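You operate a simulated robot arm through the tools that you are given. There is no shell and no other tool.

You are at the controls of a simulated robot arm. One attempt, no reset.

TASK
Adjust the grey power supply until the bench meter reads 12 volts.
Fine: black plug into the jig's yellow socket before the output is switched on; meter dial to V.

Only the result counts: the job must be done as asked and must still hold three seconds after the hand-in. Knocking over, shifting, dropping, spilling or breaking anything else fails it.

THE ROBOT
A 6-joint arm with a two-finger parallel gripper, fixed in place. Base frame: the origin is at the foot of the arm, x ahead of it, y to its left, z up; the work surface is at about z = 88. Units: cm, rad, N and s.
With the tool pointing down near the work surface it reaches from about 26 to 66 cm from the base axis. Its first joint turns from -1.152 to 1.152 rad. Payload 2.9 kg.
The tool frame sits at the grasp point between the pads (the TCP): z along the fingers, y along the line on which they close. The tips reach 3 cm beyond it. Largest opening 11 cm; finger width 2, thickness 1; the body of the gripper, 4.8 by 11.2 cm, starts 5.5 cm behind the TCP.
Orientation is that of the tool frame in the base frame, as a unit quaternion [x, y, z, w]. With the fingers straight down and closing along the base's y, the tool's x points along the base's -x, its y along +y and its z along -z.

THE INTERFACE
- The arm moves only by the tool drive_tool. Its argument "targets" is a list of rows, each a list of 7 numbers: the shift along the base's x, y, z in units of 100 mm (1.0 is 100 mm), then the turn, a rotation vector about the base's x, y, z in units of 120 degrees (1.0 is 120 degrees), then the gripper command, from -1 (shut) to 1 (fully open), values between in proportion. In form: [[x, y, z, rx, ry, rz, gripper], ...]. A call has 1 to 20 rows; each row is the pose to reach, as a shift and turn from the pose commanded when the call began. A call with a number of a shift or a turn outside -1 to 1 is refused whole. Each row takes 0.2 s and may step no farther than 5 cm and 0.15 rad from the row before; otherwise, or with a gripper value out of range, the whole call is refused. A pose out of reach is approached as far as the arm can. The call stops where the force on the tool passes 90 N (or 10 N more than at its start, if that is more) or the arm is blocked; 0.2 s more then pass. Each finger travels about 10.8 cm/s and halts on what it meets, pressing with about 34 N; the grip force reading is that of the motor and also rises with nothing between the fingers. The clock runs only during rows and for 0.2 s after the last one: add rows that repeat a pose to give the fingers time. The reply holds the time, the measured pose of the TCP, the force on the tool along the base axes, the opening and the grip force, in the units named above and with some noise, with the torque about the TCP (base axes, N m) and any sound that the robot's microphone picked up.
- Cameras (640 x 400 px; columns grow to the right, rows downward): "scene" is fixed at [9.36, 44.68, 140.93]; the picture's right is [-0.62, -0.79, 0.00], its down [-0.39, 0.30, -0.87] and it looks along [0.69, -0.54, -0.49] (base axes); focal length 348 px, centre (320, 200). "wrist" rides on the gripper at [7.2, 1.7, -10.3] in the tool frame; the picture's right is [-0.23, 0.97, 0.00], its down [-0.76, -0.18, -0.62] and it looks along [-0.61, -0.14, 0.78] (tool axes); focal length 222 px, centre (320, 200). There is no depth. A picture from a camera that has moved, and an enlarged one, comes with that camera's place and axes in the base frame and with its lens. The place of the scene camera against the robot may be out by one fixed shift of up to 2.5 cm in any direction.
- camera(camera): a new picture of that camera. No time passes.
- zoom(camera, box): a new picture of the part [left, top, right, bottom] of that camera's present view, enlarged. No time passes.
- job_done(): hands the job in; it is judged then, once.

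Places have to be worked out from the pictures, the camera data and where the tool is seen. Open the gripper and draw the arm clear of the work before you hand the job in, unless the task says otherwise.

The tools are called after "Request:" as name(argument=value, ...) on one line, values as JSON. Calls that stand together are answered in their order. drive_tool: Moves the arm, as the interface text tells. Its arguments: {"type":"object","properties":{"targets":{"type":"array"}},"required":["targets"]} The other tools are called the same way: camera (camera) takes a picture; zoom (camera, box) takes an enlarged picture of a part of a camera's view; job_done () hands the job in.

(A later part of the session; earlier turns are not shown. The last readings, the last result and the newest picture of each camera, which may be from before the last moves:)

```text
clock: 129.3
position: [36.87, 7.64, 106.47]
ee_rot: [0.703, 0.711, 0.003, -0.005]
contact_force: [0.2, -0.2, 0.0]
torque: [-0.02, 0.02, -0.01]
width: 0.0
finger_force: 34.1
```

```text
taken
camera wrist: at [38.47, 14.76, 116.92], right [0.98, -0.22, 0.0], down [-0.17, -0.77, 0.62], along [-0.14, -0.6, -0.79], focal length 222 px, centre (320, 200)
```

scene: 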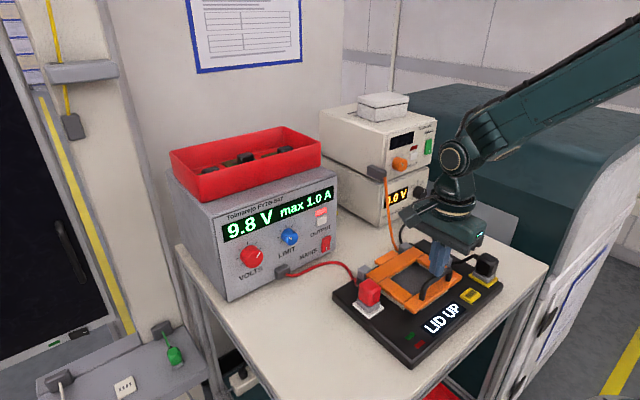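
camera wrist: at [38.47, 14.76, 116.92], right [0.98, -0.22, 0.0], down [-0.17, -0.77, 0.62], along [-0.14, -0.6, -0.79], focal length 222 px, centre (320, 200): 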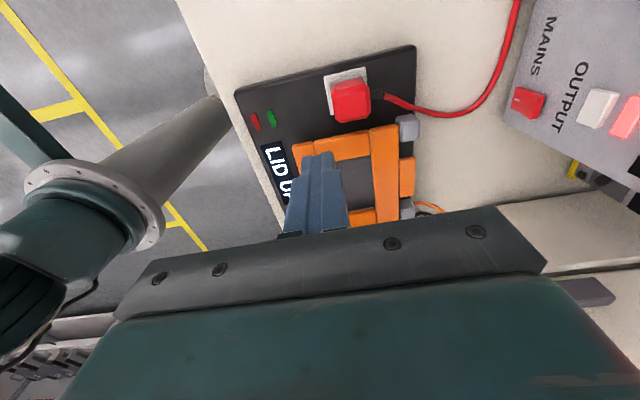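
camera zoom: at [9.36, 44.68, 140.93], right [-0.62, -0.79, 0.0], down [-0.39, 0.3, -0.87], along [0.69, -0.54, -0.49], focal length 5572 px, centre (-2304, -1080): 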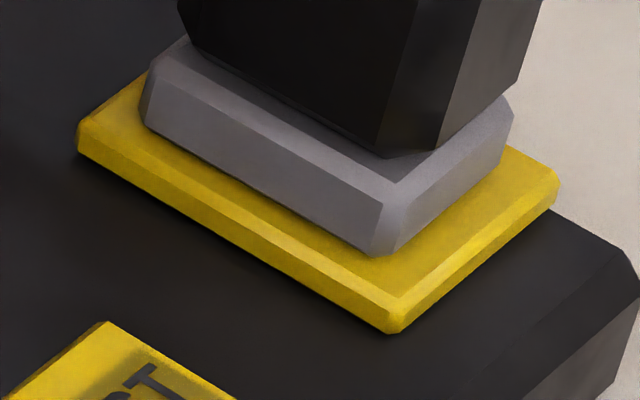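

All the lid evidence says it's fully closed, so I'll re-examine the plug instead. To respect "plug in before output on", I'll switch the output off first and bring the tool back to face the panel.

Request:
drive_tool(targets=[[0, 0, 0.1, 0, 0, 0.068, -1], [0, 0, 0.2, 0, 0, 0.136, -1], [0, 0, 0.3, 0, 0, 0.204, -1], [0, 0, 0.3, 0, 0, 0.272, -1], [0, 0, 0.3, 0, 0, 0.34, -1], [0, 0, 0.3, 0, 0, 0.408, -1], [0, 0, 0.3, 0, 0, 0.476, -1], [0, 0, 0.3, 0, 0, 0.544, -1], [0, 0, 0.3, 0, 0, 0.612, -1], [0, 0, 0.3, 0, 0, 0.68, -1], [0, 0, 0.3, 0, 0, 0.75, -1], [0, 0, 0.3, 0, 0, 0.75, -1]])

Request:
drive_tool(targets=[[0.15, 0, 0, 0, -0.07, 0, -1], [0.3, -0.05, 0, 0, -0.14, 0, -1], [0.45, -0.1, 0, 0, -0.21, 0, -1], [0.6, -0.15, 0, 0, -0.28, 0, -1], [0.75, -0.2, -0.1, 0, -0.34, 0, -1], [0.9, -0.21, -0.3, 0, -0.381, 0, -1], [0.95, -0.21, -0.5, 0, -0.381, 0, -1], [0.95, -0.21, -0.6, 0, -0.381, 0, -1]])

Request:
camera(camera="scene")

```text
clock: 131.9
position: [36.84, 7.73, 109.4]
ee_rot: [-0.006, 1.0, 0.0, -0.005]
contact_force: [0.3, 0.5, 0.1]
torque: [-0.01, 0.0, 0.02]
width: 0.01
finger_force: 33.8
```

```text
clock: 133.7
position: [46.39, 5.51, 103.48]
ee_rot: [-0.004, 0.923, -0.003, 0.384]
contact_force: [0.4, -0.9, 0.2]
torque: [-0.05, 0.01, 0.03]
width: 0.0
finger_force: 33.4
```

```text
taken
```

scene: 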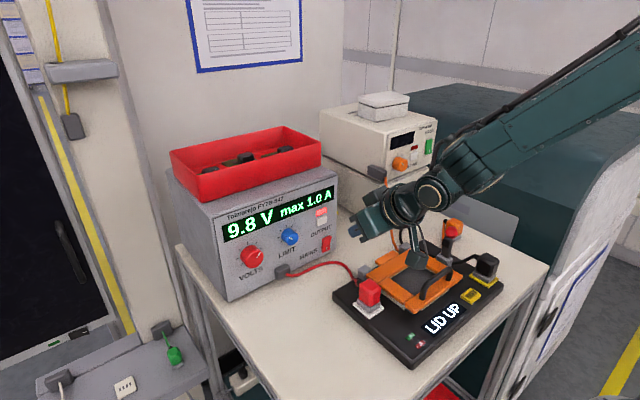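

Request:
drive_tool(targets=[[0.2, 0, -0.2, 0, 0, 0, -1], [0.5, 0, -0.305, 0, 0, 0, -1], [0.8, 0, -0.305, 0, 0, 0, -1], [0.88, 0, -0.305, 0, 0, 0, -1], [0.92, 0, -0.305, 0, 0, 0, -1], [0.94, 0, -0.305, 0, 0, 0, -1]])

Request:
drive_tool(targets=[[-0.2, 0, 0, 0, 0, 0, -1], [-0.6, 0, 0.1, 0, 0, 0, -1], [-1.0, 0, 0.3, 0, 0, 0, -1], [-1.0, 0, 0.3, 0, 0, 0, -1]])

Request:
camera(camera="scene")

```text
clock: 135.1
position: [55.74, 5.61, 100.37]
ee_rot: [-0.005, 0.924, -0.001, 0.383]
contact_force: [-13.5, 0.1, 3.7]
torque: [-0.05, 0.06, -0.02]
width: 0.0
finger_force: 33.7
heard: click
```

```text
clock: 136.1
position: [45.87, 5.59, 103.43]
ee_rot: [-0.004, 0.924, -0.002, 0.383]
contact_force: [0.1, 1.0, -0.9]
torque: [-0.02, 0.02, -0.02]
width: 0.0
finger_force: 33.9
```

```text
taken
```

scene: 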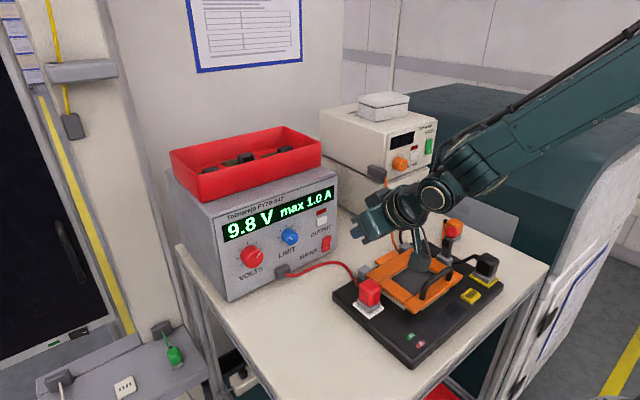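

The output is off. I'll go to the black plug and inspect it from directly above.

Request:
drive_tool(targets=[[-0.2, 0, 0.2, 0, 0.07, 0, -1], [-0.4, 0, 0.4, 0, 0.14, 0, -1], [-0.6, -0.1, 0.6, 0, 0.21, 0, -1], [-0.8, -0.2, 0.7, 0, 0.28, 0, -1], [-1.0, -0.4, 0.7, 0, 0.34, 0, -1], [-1.0, -0.7, 0.7, 0, 0.375, 0, -1], [-1.0, -1.0, 0.7, 0, 0.375, 0, -1]])

Request:
drive_tool(targets=[[-0.2, -0.3, 0, 0, 0, 0, -0.5], [-0.4, -0.6, 0, 0, 0, 0, 0], [-0.49, -0.9, 0, 0, 0, 0, 0], [-0.49, -1.0, 0, 0, 0, 0, 0], [-0.49, -1.0, 0, 0, 0, 0, 0]])

Request:
camera(camera="wrist")

Request:
zoom(camera="wrist", box=[240, 40, 340, 130])

```text
clock: 137.7
position: [35.62, -4.34, 110.57]
ee_rot: [-0.006, 1.0, 0.0, 0.0]
contact_force: [-0.5, 0.3, -1.1]
torque: [0.0, 0.03, -0.01]
width: 0.02
finger_force: 33.5
```

```text
clock: 138.9
position: [30.76, -14.25, 110.32]
ee_rot: [-0.006, 1.0, -0.001, 0.001]
contact_force: [-0.7, 0.4, -0.1]
torque: [-0.04, 0.04, -0.01]
width: 5.49
finger_force: 0.0
```

```text
taken
camera wrist: at [23.54, -12.83, 120.78], right [0.22, 0.98, 0.0], down [0.76, -0.17, 0.62], along [0.61, -0.14, -0.78], focal length 222 px, centre (320, 200)
```

wrist: 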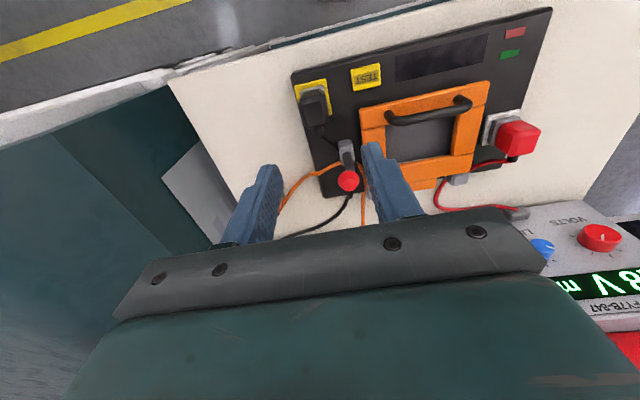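

```text
4.44 times, centred on (290, 85) of wrist
camera zoom: at [23.54, -12.83, 120.78], right [0.22, 0.98, 0.0], down [0.76, -0.17, 0.62], along [0.61, -0.14, -0.78], focal length 987 px, centre (453, 711)
```

zoom: 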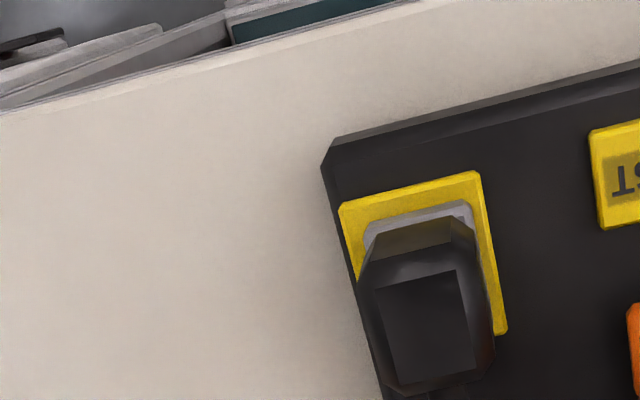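

I'll compare with the red plug from the same viewpoint.

Request:
zoom(camera="wrist", box=[460, 90, 560, 180])

Request:
drive_tool(targets=[[0, 0.4, 0, 0, 0, 0, 0], [0.1, 0.8, 0, 0, 0, 0, 0], [0.1, 1.0, 0, 0, 0, 0, 0]])

Request:
drive_tool(targets=[[0.2, 0.3, 0, 0, 0, 0, 0], [0.5, 0.6, 0, 0, 0, 0, 0], [0.8, 0.9, 0, 0, 0, 0, 0], [1.0, 1.0, 0, 0, 0, 0, 0], [1.0, 1.0, 0, 0, 0, 0, 0]])

Request:
camera(camera="wrist")

Request:
zoom(camera="wrist", box=[260, 30, 370, 130])

```text
4.44 times, centred on (510, 135) of wrist
camera zoom: at [23.54, -12.83, 120.78], right [0.22, 0.98, 0.0], down [0.76, -0.17, 0.62], along [0.61, -0.14, -0.78], focal length 987 px, centre (-524, 489)
```

zoom: 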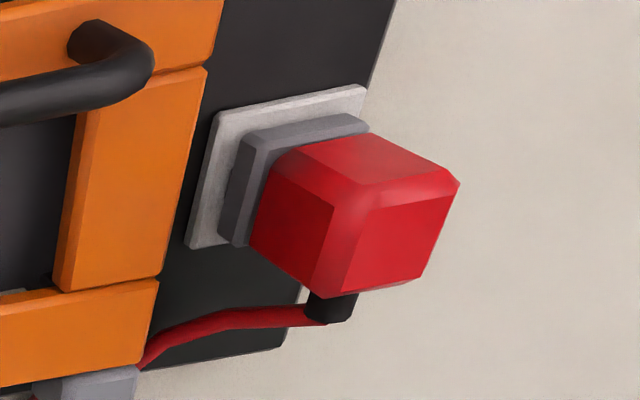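

```text
clock: 139.7
position: [31.76, -4.3, 110.49]
ee_rot: [-0.004, 1.0, -0.001, 0.0]
contact_force: [0.2, -0.3, 0.1]
torque: [0.0, 0.01, -0.01]
width: 5.5
finger_force: 0.0
```

```text
clock: 140.9
position: [41.97, 5.62, 110.46]
ee_rot: [-0.006, 1.0, -0.001, 0.0]
contact_force: [0.1, 0.3, -0.9]
torque: [0.0, -0.01, 0.0]
width: 5.52
finger_force: 0.0
```

```text
taken
camera wrist: at [34.59, 7.17, 120.78], right [0.22, 0.98, 0.0], down [0.76, -0.17, 0.62], along [0.61, -0.14, -0.78], focal length 222 px, centre (320, 200)
```

wrist: 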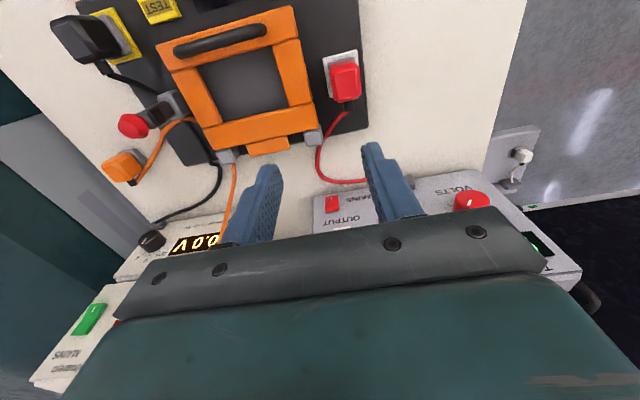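

```text
4.00 times, centred on (315, 80) of wrist
camera zoom: at [34.59, 7.17, 120.78], right [0.22, 0.98, 0.0], down [0.76, -0.17, 0.62], along [0.61, -0.14, -0.78], focal length 888 px, centre (340, 680)
```

zoom: 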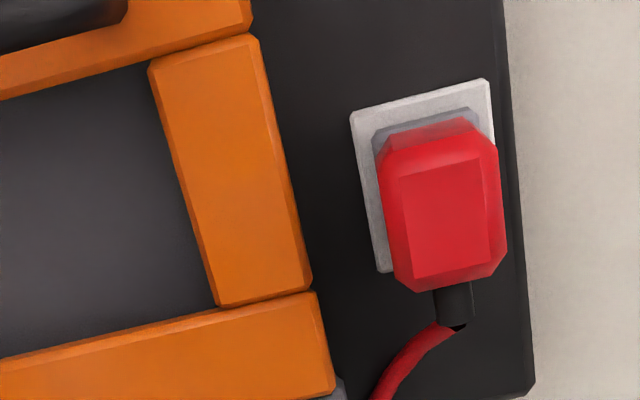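

By comparison, the red plug is centred on its plate (front margin 0.67 cm) while the black plug is off by about +0.2 cm in x and +0.16 cm in y, probably shifted by my press, and slightly rotated. I'll re-grasp it and centre it properly, with the output off.

Request:
drive_tool(targets=[[-0.3, -0.4, 0, 0, 0, 0, 0], [-0.6, -0.75, 0, 0, 0, -0.003, 0], [-0.9, -1.0, 0, 0, 0, -0.0058, 0], [-1.0, -1.0, 0, 0, 0, -0.0058, 0]])

Request:
drive_tool(targets=[[0, -0.4, 0, 0, 0, 0, 0], [-0.07, -0.8, 0, 0, 0, 0, 0], [-0.07, -1.0, 0, 0, 0, 0, 0], [-0.07, -1.0, 0, 0, 0, 0, 0]])

Request:
drive_tool(targets=[[0, -0.077, -0.3, 0, 0, 0, 0], [0, -0.077, -0.7, 0, 0, 0, 0], [0, -0.077, -1.0, 0, 0, 0, 0], [0, -0.077, -1.0, 0, 0, 0, 0]])

Request:
zoom(camera="wrist", box=[240, 90, 400, 210])

```text
clock: 141.9
position: [31.8, -4.41, 110.4]
ee_rot: [0.0, 1.0, 0.0, 0.001]
contact_force: [0.6, 0.2, 0.0]
torque: [0.0, 0.06, 0.0]
width: 5.49
finger_force: 0.1
```

```text
clock: 142.9
position: [31.1, -14.39, 110.3]
ee_rot: [0.001, 1.0, -0.001, 0.002]
contact_force: [0.2, 0.0, 0.3]
torque: [0.01, -0.02, 0.04]
width: 5.49
finger_force: 0.0
```

```text
clock: 143.9
position: [31.09, -15.21, 100.34]
ee_rot: [0.0, 1.0, -0.001, 0.001]
contact_force: [-0.4, 0.6, -0.2]
torque: [0.01, 0.02, 0.02]
width: 5.49
finger_force: 0.0
```

```text
3.33 times, centred on (320, 150) of wrist
camera zoom: at [23.87, -13.54, 110.78], right [0.23, 0.97, 0.0], down [0.76, -0.18, 0.62], along [0.61, -0.14, -0.78], focal length 740 px, centre (320, 367)
```

zoom: 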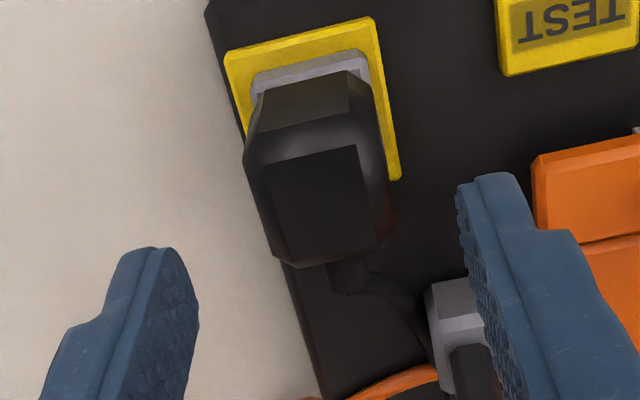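

Here the offset measures about +0.13 in x and +0.05 in y. I'll grasp the plug at the same height as before.

Request:
drive_tool(targets=[[0, 0.002, -0.2, 0, 0, 0, 0], [0, 0.002, -0.38, 0, 0, 0, 0], [0, 0.002, -0.41, 0, 0, 0, -0.2], [0, 0.002, -0.41, 0, 0, 0, -0.5], [0, 0.002, -0.41, 0, 0, 0, -0.9], [0, 0.002, -0.41, 0, 0, 0, -1], [0, 0.002, -0.41, 0, 0, 0, -1]])

Request:
drive_tool(targets=[[0, 0, 0.03, 0, 0, 0, -1], [0, 0, 0.06, 0, 0, 0, -1], [-0.015, -0.01, 0.06, 0, 0, 0, -1], [-0.015, -0.01, 0.06, 0, 0, 0, -1]])

Request:
zoom(camera="wrist", box=[250, 80, 390, 200])

Request:
zoom(camera="scene", box=[465, 245, 505, 300])

```text
clock: 145.5
position: [31.08, -15.04, 96.32]
ee_rot: [0.001, 1.0, -0.001, 0.001]
contact_force: [-0.8, -0.7, -0.1]
torque: [-0.01, -0.02, 0.01]
width: 2.93
finger_force: 33.3
```

```text
clock: 146.5
position: [31.1, -15.19, 96.92]
ee_rot: [0.001, 1.0, 0.0, 0.001]
contact_force: [0.0, 0.0, -0.1]
torque: [0.01, 0.01, -0.02]
width: 2.93
finger_force: 34.2
```

```text
3.33 times, centred on (320, 140) of wrist
camera zoom: at [23.78, -13.6, 107.3], right [0.23, 0.97, 0.0], down [0.76, -0.18, 0.62], along [0.61, -0.14, -0.78], focal length 740 px, centre (320, 400)
```

zoom: 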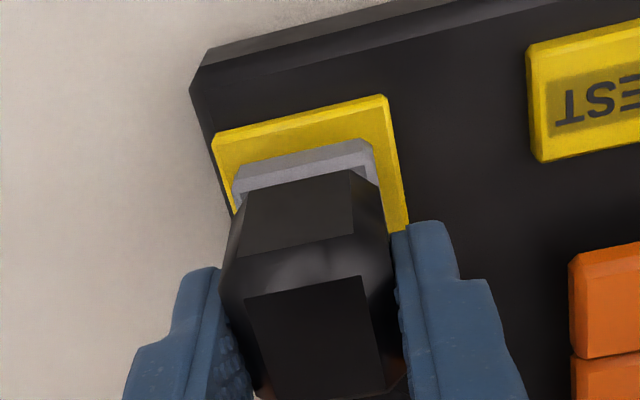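

```text
7.27 times, centred on (485, 272) of scene
camera zoom: at [9.36, 44.68, 140.93], right [-0.62, -0.79, 0.0], down [-0.39, 0.3, -0.87], along [0.69, -0.54, -0.49], focal length 2533 px, centre (-880, -327)
```

zoom: 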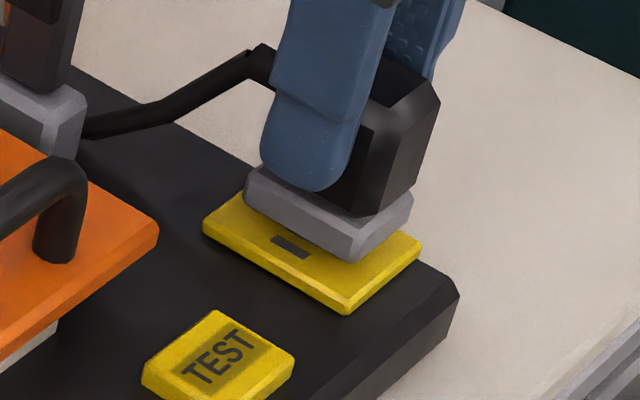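

It's aligned over the slits. I'll lower it, press moderately, and release cleanly.

Request:
drive_tool(targets=[[0, 0, -0.03, 0, 0, 0, -1], [0, 0, -0.06, 0, 0, 0, -1], [0, 0, -0.075, 0, 0, 0, -1], [0, 0, -0.085, 0, 0, 0, -1], [0, 0, -0.085, 0, 0, 0, -1]])

Request:
zoom(camera="scene", box=[465, 245, 505, 300])

Request:
zoom(camera="wrist", box=[250, 80, 390, 200])

```text
clock: 147.7
position: [30.98, -15.07, 96.24]
ee_rot: [0.0, 1.0, -0.002, 0.003]
contact_force: [-0.2, 3.6, 38.2]
torque: [0.14, 0.06, 0.0]
width: 2.96
finger_force: 34.6
```

```text
7.27 times, centred on (485, 272) of scene
camera zoom: at [9.32, 44.71, 140.93], right [-0.62, -0.79, 0.0], down [-0.39, 0.3, -0.87], along [0.69, -0.54, -0.49], focal length 2533 px, centre (-880, -327)
```

zoom: 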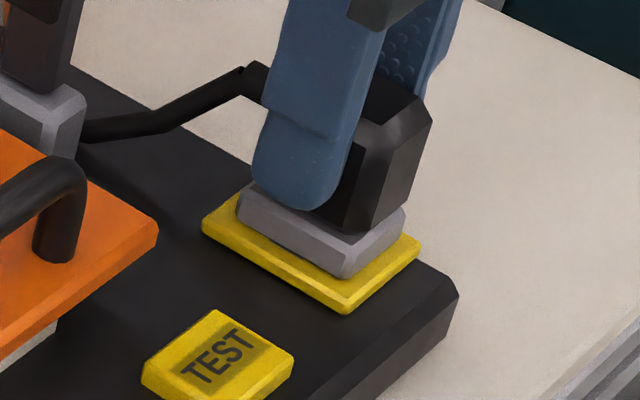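

```text
3.33 times, centred on (320, 140) of wrist
camera zoom: at [23.78, -13.61, 106.54], right [0.23, 0.97, 0.0], down [0.76, -0.18, 0.63], along [0.61, -0.15, -0.78], focal length 740 px, centre (320, 400)
```

zoom: 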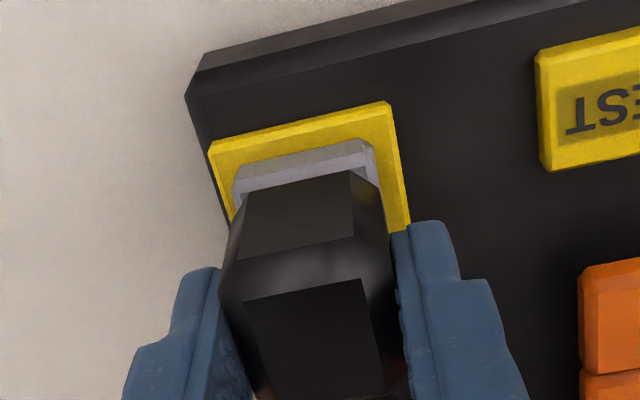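

The front margin is now 0.70 (red: 0.67), with the y offset under 1 mm. I'll release straight up.

Request:
drive_tool(targets=[[0, 0.004, 0.03, 0, 0, 0, -1], [0, 0.004, 0.03, 0, 0, 0, -0.8], [0, 0.004, 0.03, 0, 0, 0, -0.4], [0, 0.004, 0.03, 0, 0, 0, 0], [0, 0.004, 0.03, 0, 0, 0, 0], [0, 0.004, 0.3, 0, 0, 0, 0], [0, 0.004, 0.7, 0, 0, 0, 0], [0, 0.004, 1.0, 0, 0, 0, 0], [0, 0.004, 1.0, 0, 0, 0, 0]])

Request:
zoom(camera="wrist", box=[260, 50, 400, 170])

Request:
zoom(camera="scene", box=[468, 268, 500, 292])

```text
clock: 149.7
position: [30.9, -15.34, 106.04]
ee_rot: [0.001, 1.0, 0.0, 0.001]
contact_force: [0.4, 0.2, 0.0]
torque: [0.02, 0.0, 0.0]
width: 5.51
finger_force: 0.1
```

```text
3.33 times, centred on (330, 110) of wrist
camera zoom: at [23.67, -13.64, 116.41], right [0.23, 0.97, 0.0], down [0.76, -0.18, 0.62], along [0.61, -0.14, -0.78], focal length 740 px, centre (287, 500)
```

zoom: 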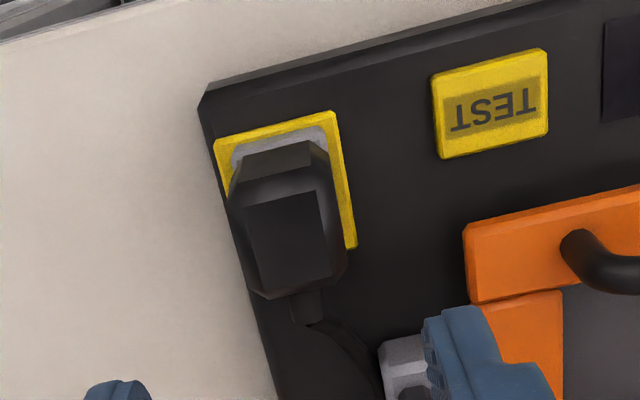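

```text
16.00 times, centred on (484, 280) of scene
camera zoom: at [9.36, 44.69, 140.93], right [-0.62, -0.79, 0.0], down [-0.39, 0.3, -0.87], along [0.69, -0.54, -0.49], focal length 5572 px, centre (-2304, -1080)
```

zoom: 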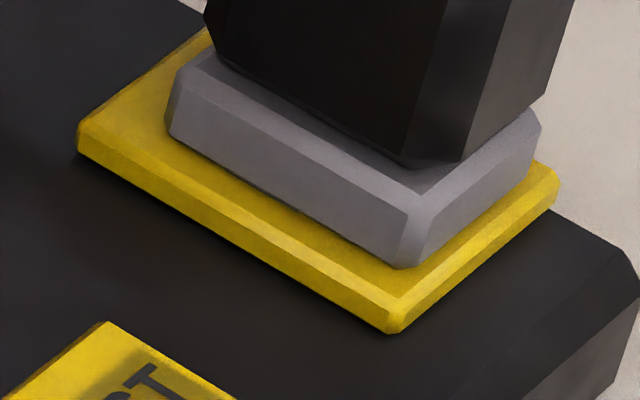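

Both views agree I overshot by about 0.17 cm in x, with y slightly negative. I'll re-grasp and nudge by +0.15 in x and +0.08 in y.

Request:
drive_tool(targets=[[0, 0.01, -0.3, 0, 0, 0, 0], [0, 0.01, -0.7, 0, 0, 0, 0], [0, 0.01, -0.95, 0, 0, 0, -0.1], [0, 0.01, -0.98, 0, 0, 0, -0.4], [0, 0.01, -0.98, 0, 0, 0, -0.8], [0, 0.01, -0.98, 0, 0, 0, -1], [0, 0.01, -0.98, 0, 0, 0, -1]])

Request:
drive_tool(targets=[[0, 0, 0.03, 0, 0, 0, -1], [0, 0, 0.05, 0, 0, 0, -1], [0.015, 0.008, 0.05, 0, 0, 0, -1], [0.015, 0.008, 0.05, 0, 0, 0, -1], [0.015, 0.008, 0.02, 0, 0, 0, -1], [0.015, 0.008, -0.01, 0, 0, 0, -1], [0.015, 0.008, -0.025, 0, 0, 0, -1], [0.015, 0.008, -0.025, 0, 0, 0, -1]])

Request:
drive_tool(targets=[[0, 0, 0.02, 0, 0, 0, -1], [0, 0, 0.025, 0, 0, 0, -0.8], [0, 0, 0.025, 0, 0, 0, -0.4], [0, 0, 0.025, 0, 0, 0, 0], [0, 0, 0.025, 0, 0, 0, 0], [0, 0, 0.3, 0, 0, 0, 0], [0, 0, 0.7, 0, 0, 0, 0], [0, 0, 1.0, 0, 0, 0, 0], [0, 0, 1.0, 0, 0, 0, 0]])

Request:
zoom(camera="wrist", box=[260, 50, 400, 170])

Request:
zoom(camera="scene", box=[468, 268, 500, 292])

```text
clock: 151.3
position: [30.99, -15.21, 96.35]
ee_rot: [0.001, 1.0, -0.001, 0.002]
contact_force: [-0.2, 0.8, 2.5]
torque: [0.01, -0.06, 0.01]
width: 2.95
finger_force: 34.2
```

```text
clock: 153.1
position: [31.24, -14.95, 96.05]
ee_rot: [0.001, 1.0, -0.002, 0.003]
contact_force: [-5.1, 2.5, 38.4]
torque: [0.14, 0.1, -0.02]
width: 2.99
finger_force: 33.4
```

```text
clock: 155.1
position: [31.2, -15.12, 105.97]
ee_rot: [0.001, 1.0, -0.001, 0.001]
contact_force: [0.5, -0.5, 0.9]
torque: [-0.01, 0.01, 0.0]
width: 5.5
finger_force: 0.0
```

```text
3.33 times, centred on (330, 110) of wrist
camera zoom: at [23.92, -13.42, 116.39], right [0.23, 0.97, 0.0], down [0.76, -0.18, 0.62], along [0.61, -0.14, -0.78], focal length 740 px, centre (287, 500)
```

zoom: 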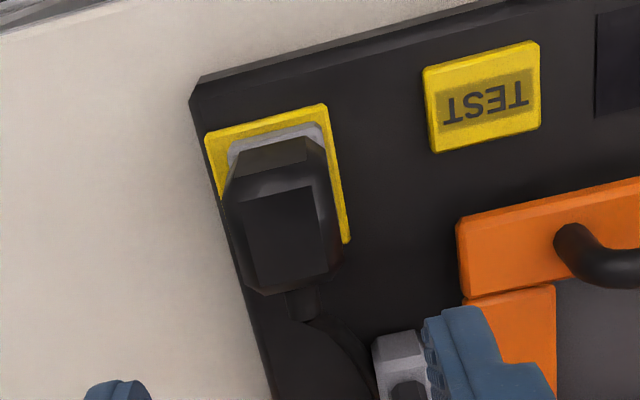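

```text
16.00 times, centred on (484, 280) of scene
camera zoom: at [9.36, 44.69, 140.93], right [-0.62, -0.79, 0.0], down [-0.39, 0.3, -0.87], along [0.69, -0.54, -0.49], focal length 5572 px, centre (-2304, -1080)
```

zoom: 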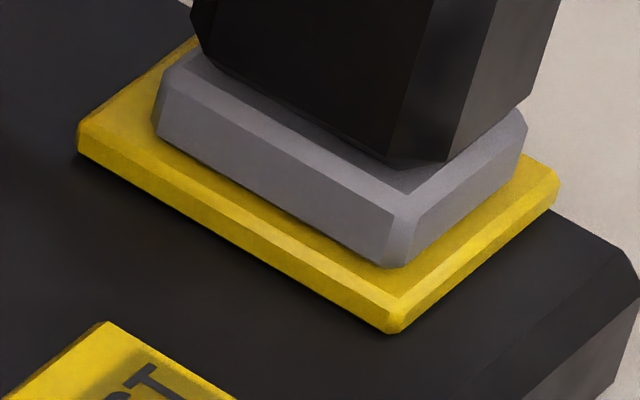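

The plug is now well centred in the wrist view (front 0.63, sides equal). I'll go switch the output on and read the meter.

Request:
drive_tool(targets=[[0.2, 0.3, 0.2, 0, 0, 0, -0.5], [0.4, 0.7, 0.4, 0, 0, 0, -1], [0.6, 1.0, 0.4, 0, 0, 0, -1], [0.6, 1.0, 0.4, 0, 0, 0, -1]])

Request:
drive_tool(targets=[[0.1, 0.4, 0, 0, -0.06, 0, -1], [0.25, 0.8, 0, 0, -0.12, 0, -1], [0.4, 1.0, 0, 0, -0.18, 0, -1], [0.55, 1.0, 0, 0, -0.24, 0, -1], [0.7, 1.0, -0.1, 0, -0.3, 0, -1], [0.85, 1.0, -0.3, 0, -0.36, 0, -1], [0.95, 1.0, -0.5, 0, -0.375, 0, -1], [0.95, 1.0, -0.6, 0, -0.375, 0, -1]])

Request:
camera(camera="wrist")

```text
clock: 156.1
position: [37.3, -4.89, 110.12]
ee_rot: [0.001, 1.0, -0.002, 0.001]
contact_force: [-0.3, -0.2, 0.4]
torque: [0.01, 0.0, 0.02]
width: 0.01
finger_force: 33.8
```

```text
clock: 157.9
position: [46.68, 5.11, 103.94]
ee_rot: [0.001, 0.924, 0.0, 0.383]
contact_force: [-0.1, -0.8, -0.7]
torque: [0.0, 0.0, 0.04]
width: 0.01
finger_force: 33.9
```

```text
taken
camera wrist: at [34.21, 6.58, 106.24], right [0.16, 0.97, 0.16], down [0.1, -0.18, 0.98], along [0.98, -0.14, -0.12], focal length 222 px, centre (320, 200)
```

wrist: 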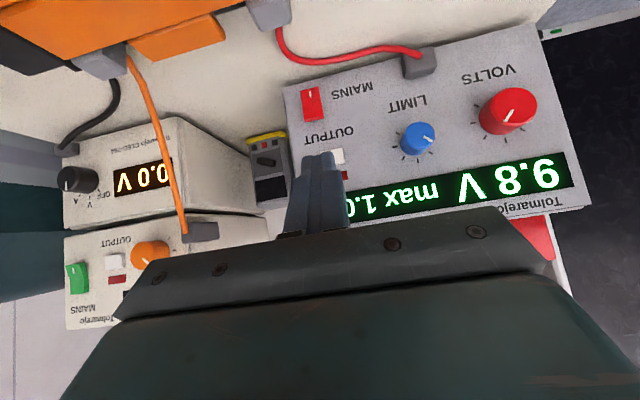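

Request:
drive_tool(targets=[[0.2, 0.02, -0.2, 0, 0, 0, -1], [0.5, 0.04, -0.355, 0, 0, 0, -1], [0.78, 0.04, -0.355, 0, 0, 0, -1], [0.86, 0.04, -0.355, 0, 0, 0, -1], [0.9, 0.04, -0.355, 0, 0, 0, -1], [0.92, 0.04, -0.355, 0, 0, 0, -1]])

Request:
drive_tool(targets=[[-0.2, 0, 0, 0, 0, 0, -1], [-0.6, 0, 0.1, 0, 0, 0, -1], [-1.0, 0, 0.3, 0, 0, 0, -1], [-1.0, 0.1, 0.4, 0, 0, 0, -1]])

Request:
camera(camera="scene")

Request:
camera(camera="wrist")

```text
clock: 159.3
position: [55.66, 5.46, 100.39]
ee_rot: [0.002, 0.924, 0.0, 0.382]
contact_force: [-20.5, 0.1, 7.2]
torque: [-0.07, 0.1, 0.01]
width: 0.0
finger_force: 33.9
heard: click
```

```text
clock: 160.3
position: [45.79, 6.42, 104.66]
ee_rot: [0.001, 0.923, 0.001, 0.384]
contact_force: [0.1, -0.5, 0.6]
torque: [0.01, 0.03, 0.02]
width: 0.02
finger_force: 34.1
```

```text
taken
```

scene: 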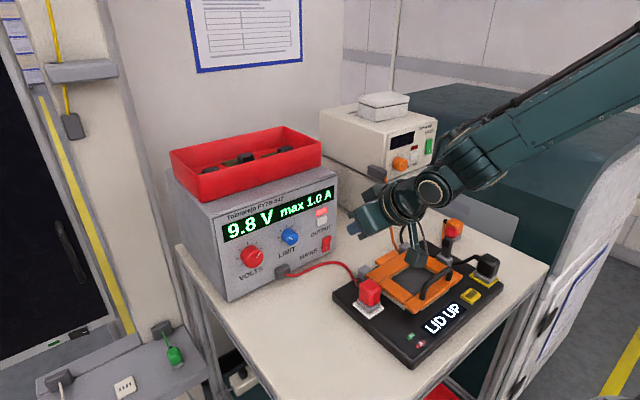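

```text
taken
camera wrist: at [33.38, 8.02, 106.76], right [0.16, 0.97, 0.16], down [0.1, -0.18, 0.98], along [0.98, -0.14, -0.12], focal length 222 px, centre (320, 200)
```

wrist: 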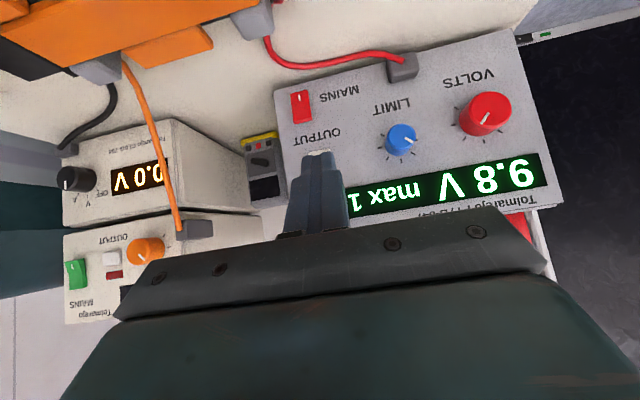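

Still 0.0 V. A detail on the red plug caught my eye: one slit peeks out beside its skirt. I'll look very closely at how the red plug sits in its socket.

Request:
zoom(camera="scene", box=[352, 298, 376, 318])

Request:
zoom(camera="scene", box=[470, 265, 500, 290])

Request:
zoom(camera="scene", box=[30, 330, 200, 400])

Request:
zoom(camera="wrist", box=[60, 140, 190, 230])

```text
16.00 times, centred on (364, 308) of scene
camera zoom: at [9.36, 44.68, 140.93], right [-0.62, -0.79, 0.0], down [-0.39, 0.3, -0.87], along [0.69, -0.54, -0.49], focal length 5572 px, centre (-384, -1528)
```

zoom: 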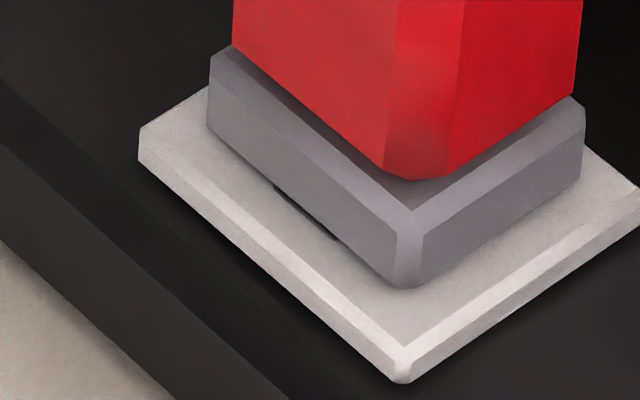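

```text
16.00 times, centred on (485, 278) of scene
camera zoom: at [9.36, 44.68, 140.93], right [-0.62, -0.79, 0.0], down [-0.39, 0.3, -0.87], along [0.69, -0.54, -0.49], focal length 5572 px, centre (-2320, -1040)
```

zoom: 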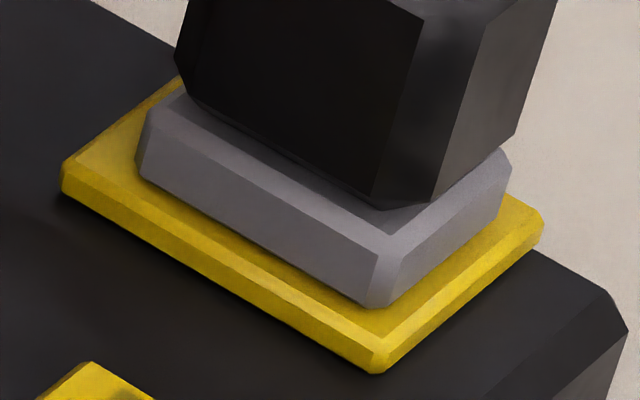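

```text
3.76 times, centred on (115, 365) of scene
camera zoom: at [9.36, 44.68, 140.93], right [-0.62, -0.79, 0.0], down [-0.39, 0.3, -0.87], along [0.69, -0.54, -0.49], focal length 1311 px, centre (1092, -421)
```

zoom: 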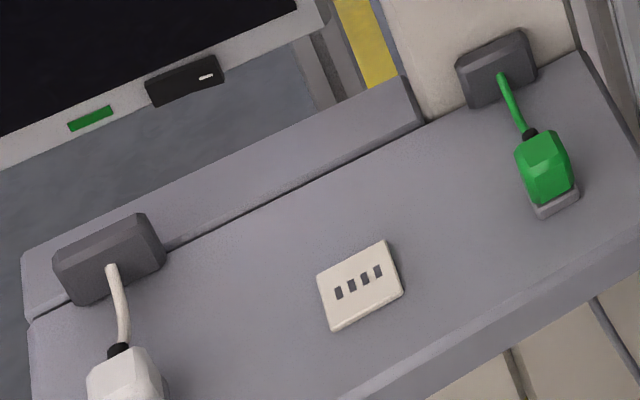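

```text
4.44 times, centred on (125, 185) of wrist
camera zoom: at [33.38, 8.02, 106.76], right [0.16, 0.97, 0.16], down [0.1, -0.18, 0.98], along [0.98, -0.14, -0.12], focal length 987 px, centre (1187, 267)
```

zoom: 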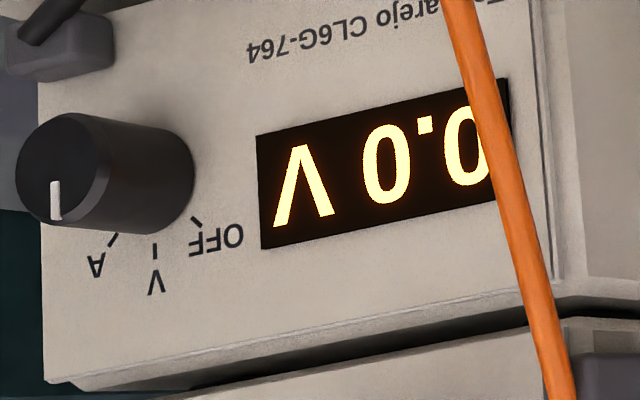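

Meter still 0.0 V, and the plug pose is about right, so the lid interlock remains the suspect. The lever felt latched while LID stayed UP, so the lid may be stopping slightly high on something. I'll open the lid again and inspect the nest and the underside at high zoom.

Request:
drive_tool(targets=[[-0.15, 0, 0.1, 0, 0.07, 0, -1], [-0.3, 0, 0.2, 0, 0.14, 0, -1], [-0.45, 0, 0.3, 0, 0.21, 0, -1], [-0.6, 0, 0.4, 0, 0.28, 0, -1], [-0.75, 0, 0.4, 0, 0.34, 0, -1], [-0.9, 0, 0.4, 0, 0.375, 0, -1], [-0.9, 0, 0.4, 0, 0.375, 0, -1]])

Request:
drive_tool(targets=[[0, 0, 0, 0, 0, -0.068, -1], [0, 0, 0, 0, 0, -0.136, -1], [0, 0, 0, 0, 0, -0.204, -1], [0, 0, 0, 0, 0, -0.272, -1], [-0.05, -0.1, 0, 0, 0, -0.34, -1], [-0.1, -0.2, 0, 0, 0, -0.408, -1], [-0.15, -0.3, 0, 0, 0, -0.476, -1], [-0.2, -0.4, 0, 0, 0, -0.544, -0.6], [-0.25, -0.5, 0, 0, 0, -0.612, -0.27], [-0.28, -0.6, 0, 0, 0, -0.68, -0.27], [-0.28, -0.75, 0, 0, 0, -0.75, -0.27], [-0.28, -0.87, 0, 0, 0, -0.75, -0.27], [-0.28, -0.87, 0, 0, 0, -0.75, -0.27]])

Request:
camera(camera="wrist")

```text
clock: 161.9
position: [36.83, 6.39, 108.47]
ee_rot: [0.001, 1.0, -0.001, 0.001]
contact_force: [0.3, 0.3, 0.2]
torque: [0.02, -0.01, -0.03]
width: 0.0
finger_force: 34.0
```

```text
clock: 164.7
position: [34.08, -2.32, 108.47]
ee_rot: [0.708, 0.706, -0.001, -0.001]
contact_force: [0.9, 0.2, -0.4]
torque: [0.03, -0.02, 0.01]
width: 4.04
finger_force: 0.1
```

```text
taken
camera wrist: at [35.79, 4.79, 118.85], right [0.97, -0.23, 0.0], down [-0.18, -0.76, 0.62], along [-0.14, -0.61, -0.78], focal length 222 px, centre (320, 200)
```

wrist: 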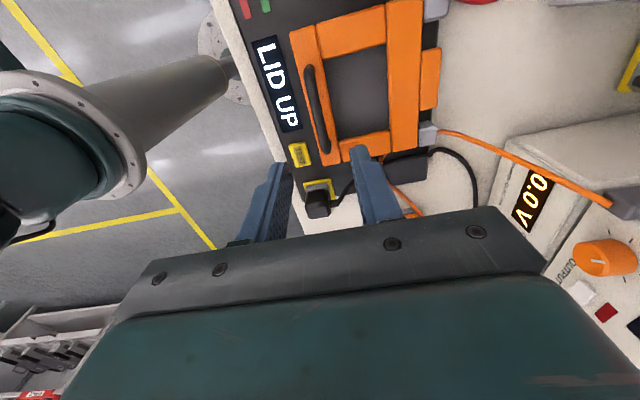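

Request:
drive_tool(targets=[[-0.02, -0.1, -0.3, 0, 0, 0, -0.27], [-0.02, -0.2, -0.6, 0, 0, 0, -0.27], [-0.02, -0.2, -0.9, 0, 0, 0, -0.27], [-0.02, -0.2, -1.0, 0, 0, 0, -0.27], [-0.02, -0.2, -1.0, 0, 0, 0, -0.27]])

Request:
drive_tool(targets=[[0, 0, -0.1, 0, 0, 0, -0.27], [0, 0, -0.15, 0, 0, 0, -0.5], [0, 0, -0.15, 0, 0, 0, -0.8], [0, 0, -0.15, 0, 0, 0, -1], [0, 0, -0.15, 0, 0, 0, -1]])

Request:
drive_tool(targets=[[0.01, 0, 0.06, 0, 0, 0, -1], [0.04, 0, 0.14, 0, 0, 0, -1], [0.08, 0, 0.22, 0, 0, 0, -1], [0.125, 0, 0.3, 0, 0, 0, -1], [0.18, 0, 0.38, 0, 0, 0, -1], [0.24, 0, 0.46, 0, 0, 0, -1], [0.31, 0, 0.54, 0, 0, 0, -1], [0.31, 0, 0.54, 0, 0, 0, -1]])

Request:
camera(camera="scene")

Request:
zoom(camera="scene", box=[360, 220, 480, 320])

```text
clock: 165.9
position: [33.78, -4.35, 98.45]
ee_rot: [0.709, 0.706, -0.002, 0.001]
contact_force: [-0.6, -0.2, 0.7]
torque: [0.0, 0.0, 0.01]
width: 4.0
finger_force: 0.0
```

```text
clock: 167.1
position: [33.9, -4.34, 97.0]
ee_rot: [0.708, 0.707, -0.001, 0.0]
contact_force: [5.0, 0.0, -4.3]
torque: [-0.08, -0.03, 0.14]
width: 1.02
finger_force: 45.1
```

```text
clock: 168.9
position: [36.89, -4.35, 102.4]
ee_rot: [0.708, 0.706, -0.002, -0.001]
contact_force: [-6.1, -8.5, 2.0]
torque: [-0.37, 0.15, 0.18]
width: 1.05
finger_force: 45.4
```

```text
taken
```

scene: 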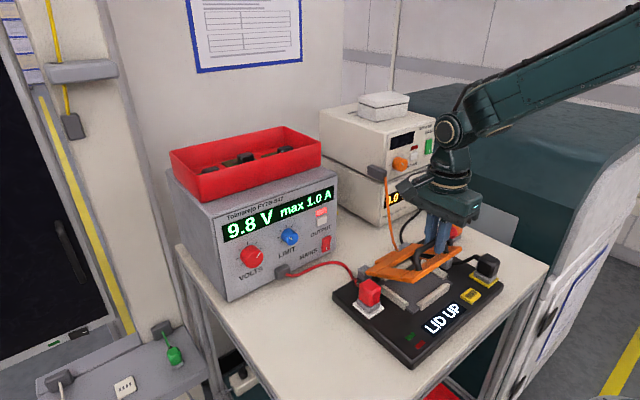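

```text
4.00 times, centred on (420, 270) of scene
camera zoom: at [9.34, 44.66, 140.94], right [-0.62, -0.79, 0.0], down [-0.39, 0.3, -0.87], along [0.69, -0.54, -0.49], focal length 1393 px, centre (-80, -80)
```

zoom: 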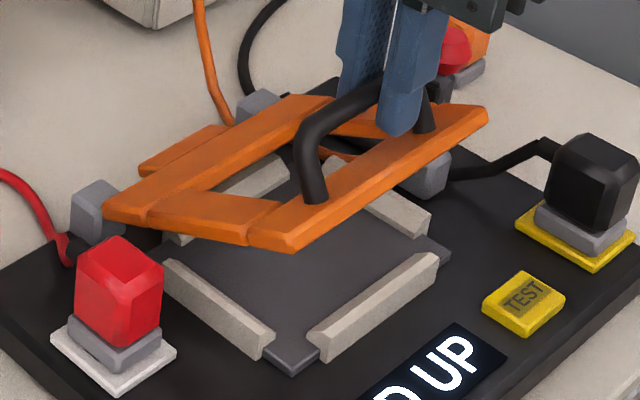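

Request:
zoom(camera="scene", box=[375, 250, 475, 315])

Request:
zoom(camera="scene", box=[395, 240, 445, 275])

Request:
zoom(camera="scene", box=[365, 255, 415, 290])

```text
6.15 times, centred on (425, 282) of scene
camera zoom: at [9.34, 44.66, 140.94], right [-0.62, -0.79, 0.0], down [-0.39, 0.3, -0.87], along [0.69, -0.54, -0.49], focal length 2143 px, centre (-326, -308)
```

zoom: 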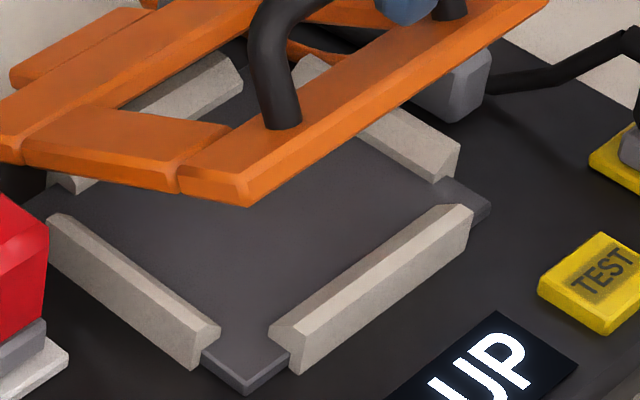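

```text
11.43 times, centred on (420, 258) of scene
camera zoom: at [9.34, 44.66, 140.94], right [-0.62, -0.79, 0.0], down [-0.39, 0.3, -0.87], along [0.69, -0.54, -0.49], focal length 3980 px, centre (-823, -457)
```

zoom: 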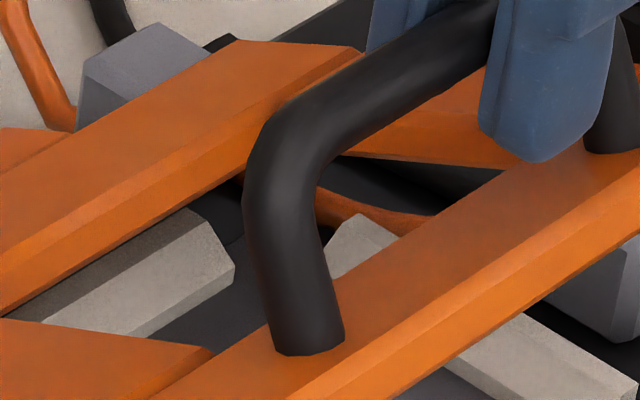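

```text
11.43 times, centred on (390, 272) of scene
camera zoom: at [9.34, 44.66, 140.94], right [-0.62, -0.79, 0.0], down [-0.39, 0.3, -0.87], along [0.69, -0.54, -0.49], focal length 3980 px, centre (-480, -629)
```

zoom: 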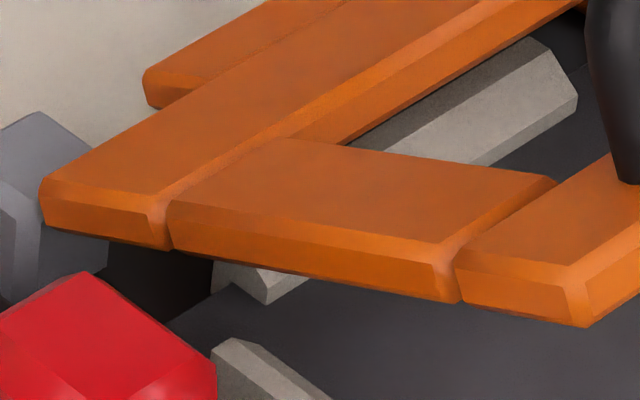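

The nest and the lid underside are clean and empty. The jig is a board tester, so LID UP may simply be irrelevant here. I'll close the lid and release it, then compare the black plug's pose with the red one's from an identical relative viewpoint.

Request:
drive_tool(targets=[[-0.06, 0, -0.08, 0, 0, 0, -1], [-0.12, 0, -0.16, 0, 0, 0, -1], [-0.17, 0, -0.24, 0, 0, 0, -1], [-0.22, 0, -0.32, 0, 0, 0, -1], [-0.26, 0, -0.4, 0, 0, 0, -1], [-0.29, 0, -0.47, 0, 0, 0, -1], [-0.3, 0, -0.53, 0, 0, 0, -1], [-0.3, 0, -0.56, 0, 0, 0, -1]])

Request:
drive_tool(targets=[[0, 0, 0.0, 0, 0, 0, -0.8], [0, 0, 0.02, 0, 0, 0, -0.4], [0, 0, 0.02, 0, 0, 0, -0.27], [0, 0, 0.3, 0, 0, 0, -0.27], [0, 0, 0.7, 0, 0, 0, -0.27], [0, 0, 1.0, 0, 0, 0, -0.27], [0, 0, 1.0, 0, 0, 0, -0.27]])

Request:
camera(camera="scene")

```text
clock: 170.7
position: [33.91, -4.2, 96.95]
ee_rot: [0.708, 0.706, -0.002, 0.001]
contact_force: [-17.4, -8.0, 32.6]
torque: [0.11, 0.15, 0.17]
width: 1.03
finger_force: 44.8
```

```text
clock: 172.3
position: [33.88, -4.28, 106.87]
ee_rot: [0.708, 0.706, -0.001, 0.0]
contact_force: [-0.2, -0.1, 0.1]
torque: [0.01, -0.02, 0.02]
width: 4.02
finger_force: 0.0
```

```text
taken
```

scene: 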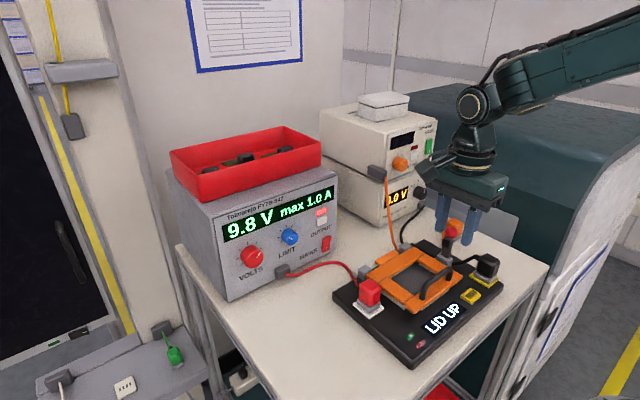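

Request:
drive_tool(targets=[[0, -0.1, 0.1, 0, 0, 0.068, -0.27], [0, -0.2, 0.2, 0, 0, 0.136, -0.27], [0, -0.3, 0.3, 0, 0, 0.204, -0.27], [0, -0.4, 0.35, 0, 0, 0.272, -0.27], [0, -0.5, 0.35, 0, 0, 0.34, 0], [0, -0.6, 0.35, 0, 0, 0.408, 0], [0, -0.7, 0.35, 0, 0, 0.476, 0], [0, -0.8, 0.35, 0, 0, 0.544, 0], [0, -0.9, 0.35, 0, 0, 0.612, 0], [0, -1.0, 0.35, 0, 0, 0.68, 0], [-0.1, -1.0, 0.35, 0, 0, 0.75, 0], [-0.1, -1.0, 0.35, 0, 0, 0.75, 0]])

Request:
drive_tool(targets=[[0, -0.3, 0, 0, 0, 0, 0], [0, -0.39, 0, 0, 0, 0, 0], [0, -0.39, 0, 0, 0, 0, 0], [0, -0.39, 0, 0, 0, 0, 0]])

Request:
zoom(camera="wrist", box=[260, 30, 370, 130])

```text
clock: 174.9
position: [32.98, -14.36, 110.35]
ee_rot: [0.0, 1.0, 0.0, 0.001]
contact_force: [-0.4, -0.2, 0.1]
torque: [-0.04, 0.03, 0.01]
width: 5.48
finger_force: 0.1
```

```text
clock: 175.9
position: [32.92, -18.31, 110.25]
ee_rot: [0.001, 1.0, 0.0, 0.001]
contact_force: [-0.4, -0.6, 0.8]
torque: [0.02, 0.01, 0.0]
width: 5.5
finger_force: 0.0
```

```text
4.00 times, centred on (315, 80) of wrist
camera zoom: at [25.72, -16.59, 120.64], right [0.23, 0.97, 0.0], down [0.76, -0.18, 0.62], along [0.61, -0.14, -0.78], focal length 888 px, centre (340, 680)
```

zoom: 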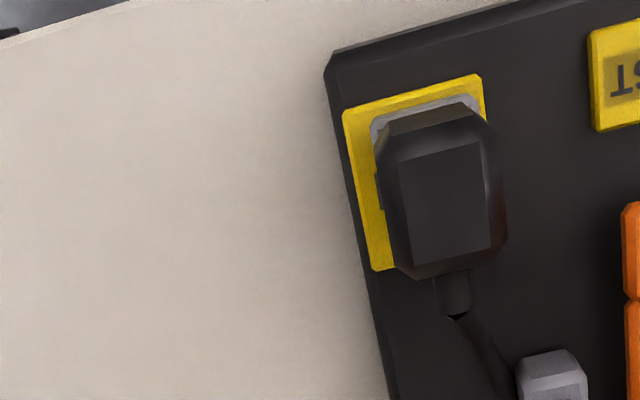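

This like-for-like view is decisive: relative to its plate, the black plug sits about 0.22 cm too far in -x and 0.22 cm too far in +y compared with the red plug, and a slit shows at its -y side. I'll turn the output off and re-seat it by (+0.22, -0.22).

Request:
drive_tool(targets=[[0.1, 0.4, 0, 0, 0, 0, -0.5], [0.2, 0.8, 0, 0, 0, 0, -1], [0.3, 1.0, 0, 0, 0, 0, -1]])

Request:
drive_tool(targets=[[0.1, 0.4, 0, 0, -0.06, 0, -1], [0.25, 0.8, 0, 0, -0.12, 0, -1], [0.4, 1.0, 0, 0, -0.18, 0, -1], [0.55, 1.0, 0, 0, -0.24, 0, -1], [0.7, 1.0, -0.1, 0, -0.3, 0, -1], [0.85, 1.0, -0.3, 0, -0.36, 0, -1], [0.95, 1.0, -0.5, 0, -0.375, 0, -1], [0.95, 1.0, -0.6, 0, -0.375, 0, -1]])

```text
clock: 176.7
position: [35.86, -8.05, 110.22]
ee_rot: [0.002, 1.0, -0.001, 0.001]
contact_force: [0.2, 0.4, 0.2]
torque: [-0.01, 0.03, 0.02]
width: 0.01
finger_force: 34.3
```

```text
clock: 178.5
position: [45.49, 1.87, 104.25]
ee_rot: [0.002, 0.923, -0.001, 0.384]
contact_force: [0.3, 0.1, 0.1]
torque: [0.0, -0.01, 0.0]
width: 0.0
finger_force: 34.0
```

Request:
drive_tool(targets=[[0.3, 0.2, -0.2, 0, 0, 0, -1], [0.6, 0.363, -0.385, 0, 0, 0, -1], [0.6, 0.363, -0.385, 0, 0, 0, -1]])

Request:
drive_tool(targets=[[0.2, 0, 0, 0, 0, 0, -1], [0.34, 0, 0, 0, 0, 0, -1], [0.4, 0, 0, 0, 0, 0, -1], [0.43, 0, 0, 0, 0, 0, -1]])

Request:
drive_tool(targets=[[-0.2, 0, 0, 0, 0, 0, -1], [-0.6, 0, 0.1, 0, 0, 0, -1], [-1.0, 0, 0.3, 0, 0, 0, -1], [-1.0, 0, 0.3, 0, 0, 0, -1]])

Request:
camera(camera="scene")

```text
clock: 179.3
position: [51.49, 5.61, 100.3]
ee_rot: [0.001, 0.924, 0.0, 0.383]
contact_force: [-0.1, 0.2, -0.9]
torque: [0.0, 0.04, 0.03]
width: 0.0
finger_force: 33.5
```

```text
clock: 180.3
position: [55.67, 5.4, 100.48]
ee_rot: [0.001, 0.924, 0.0, 0.383]
contact_force: [-13.4, -0.1, 4.4]
torque: [-0.01, 0.01, 0.01]
width: 0.0
finger_force: 34.1
heard: click
```

```text
clock: 181.3
position: [45.82, 5.46, 103.54]
ee_rot: [0.001, 0.924, 0.0, 0.384]
contact_force: [0.4, 0.5, -0.4]
torque: [-0.01, -0.03, -0.01]
width: 0.0
finger_force: 33.7
```

```text
taken
```

scene: 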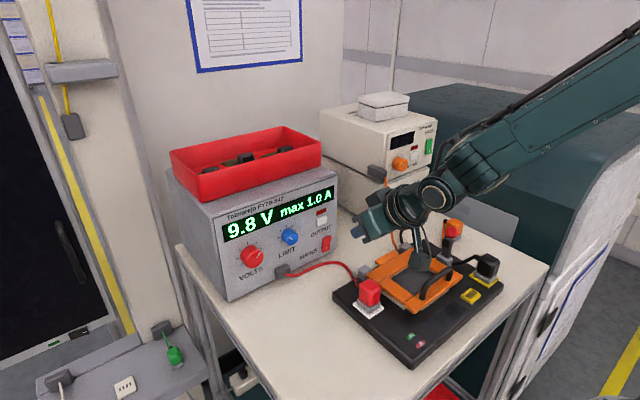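

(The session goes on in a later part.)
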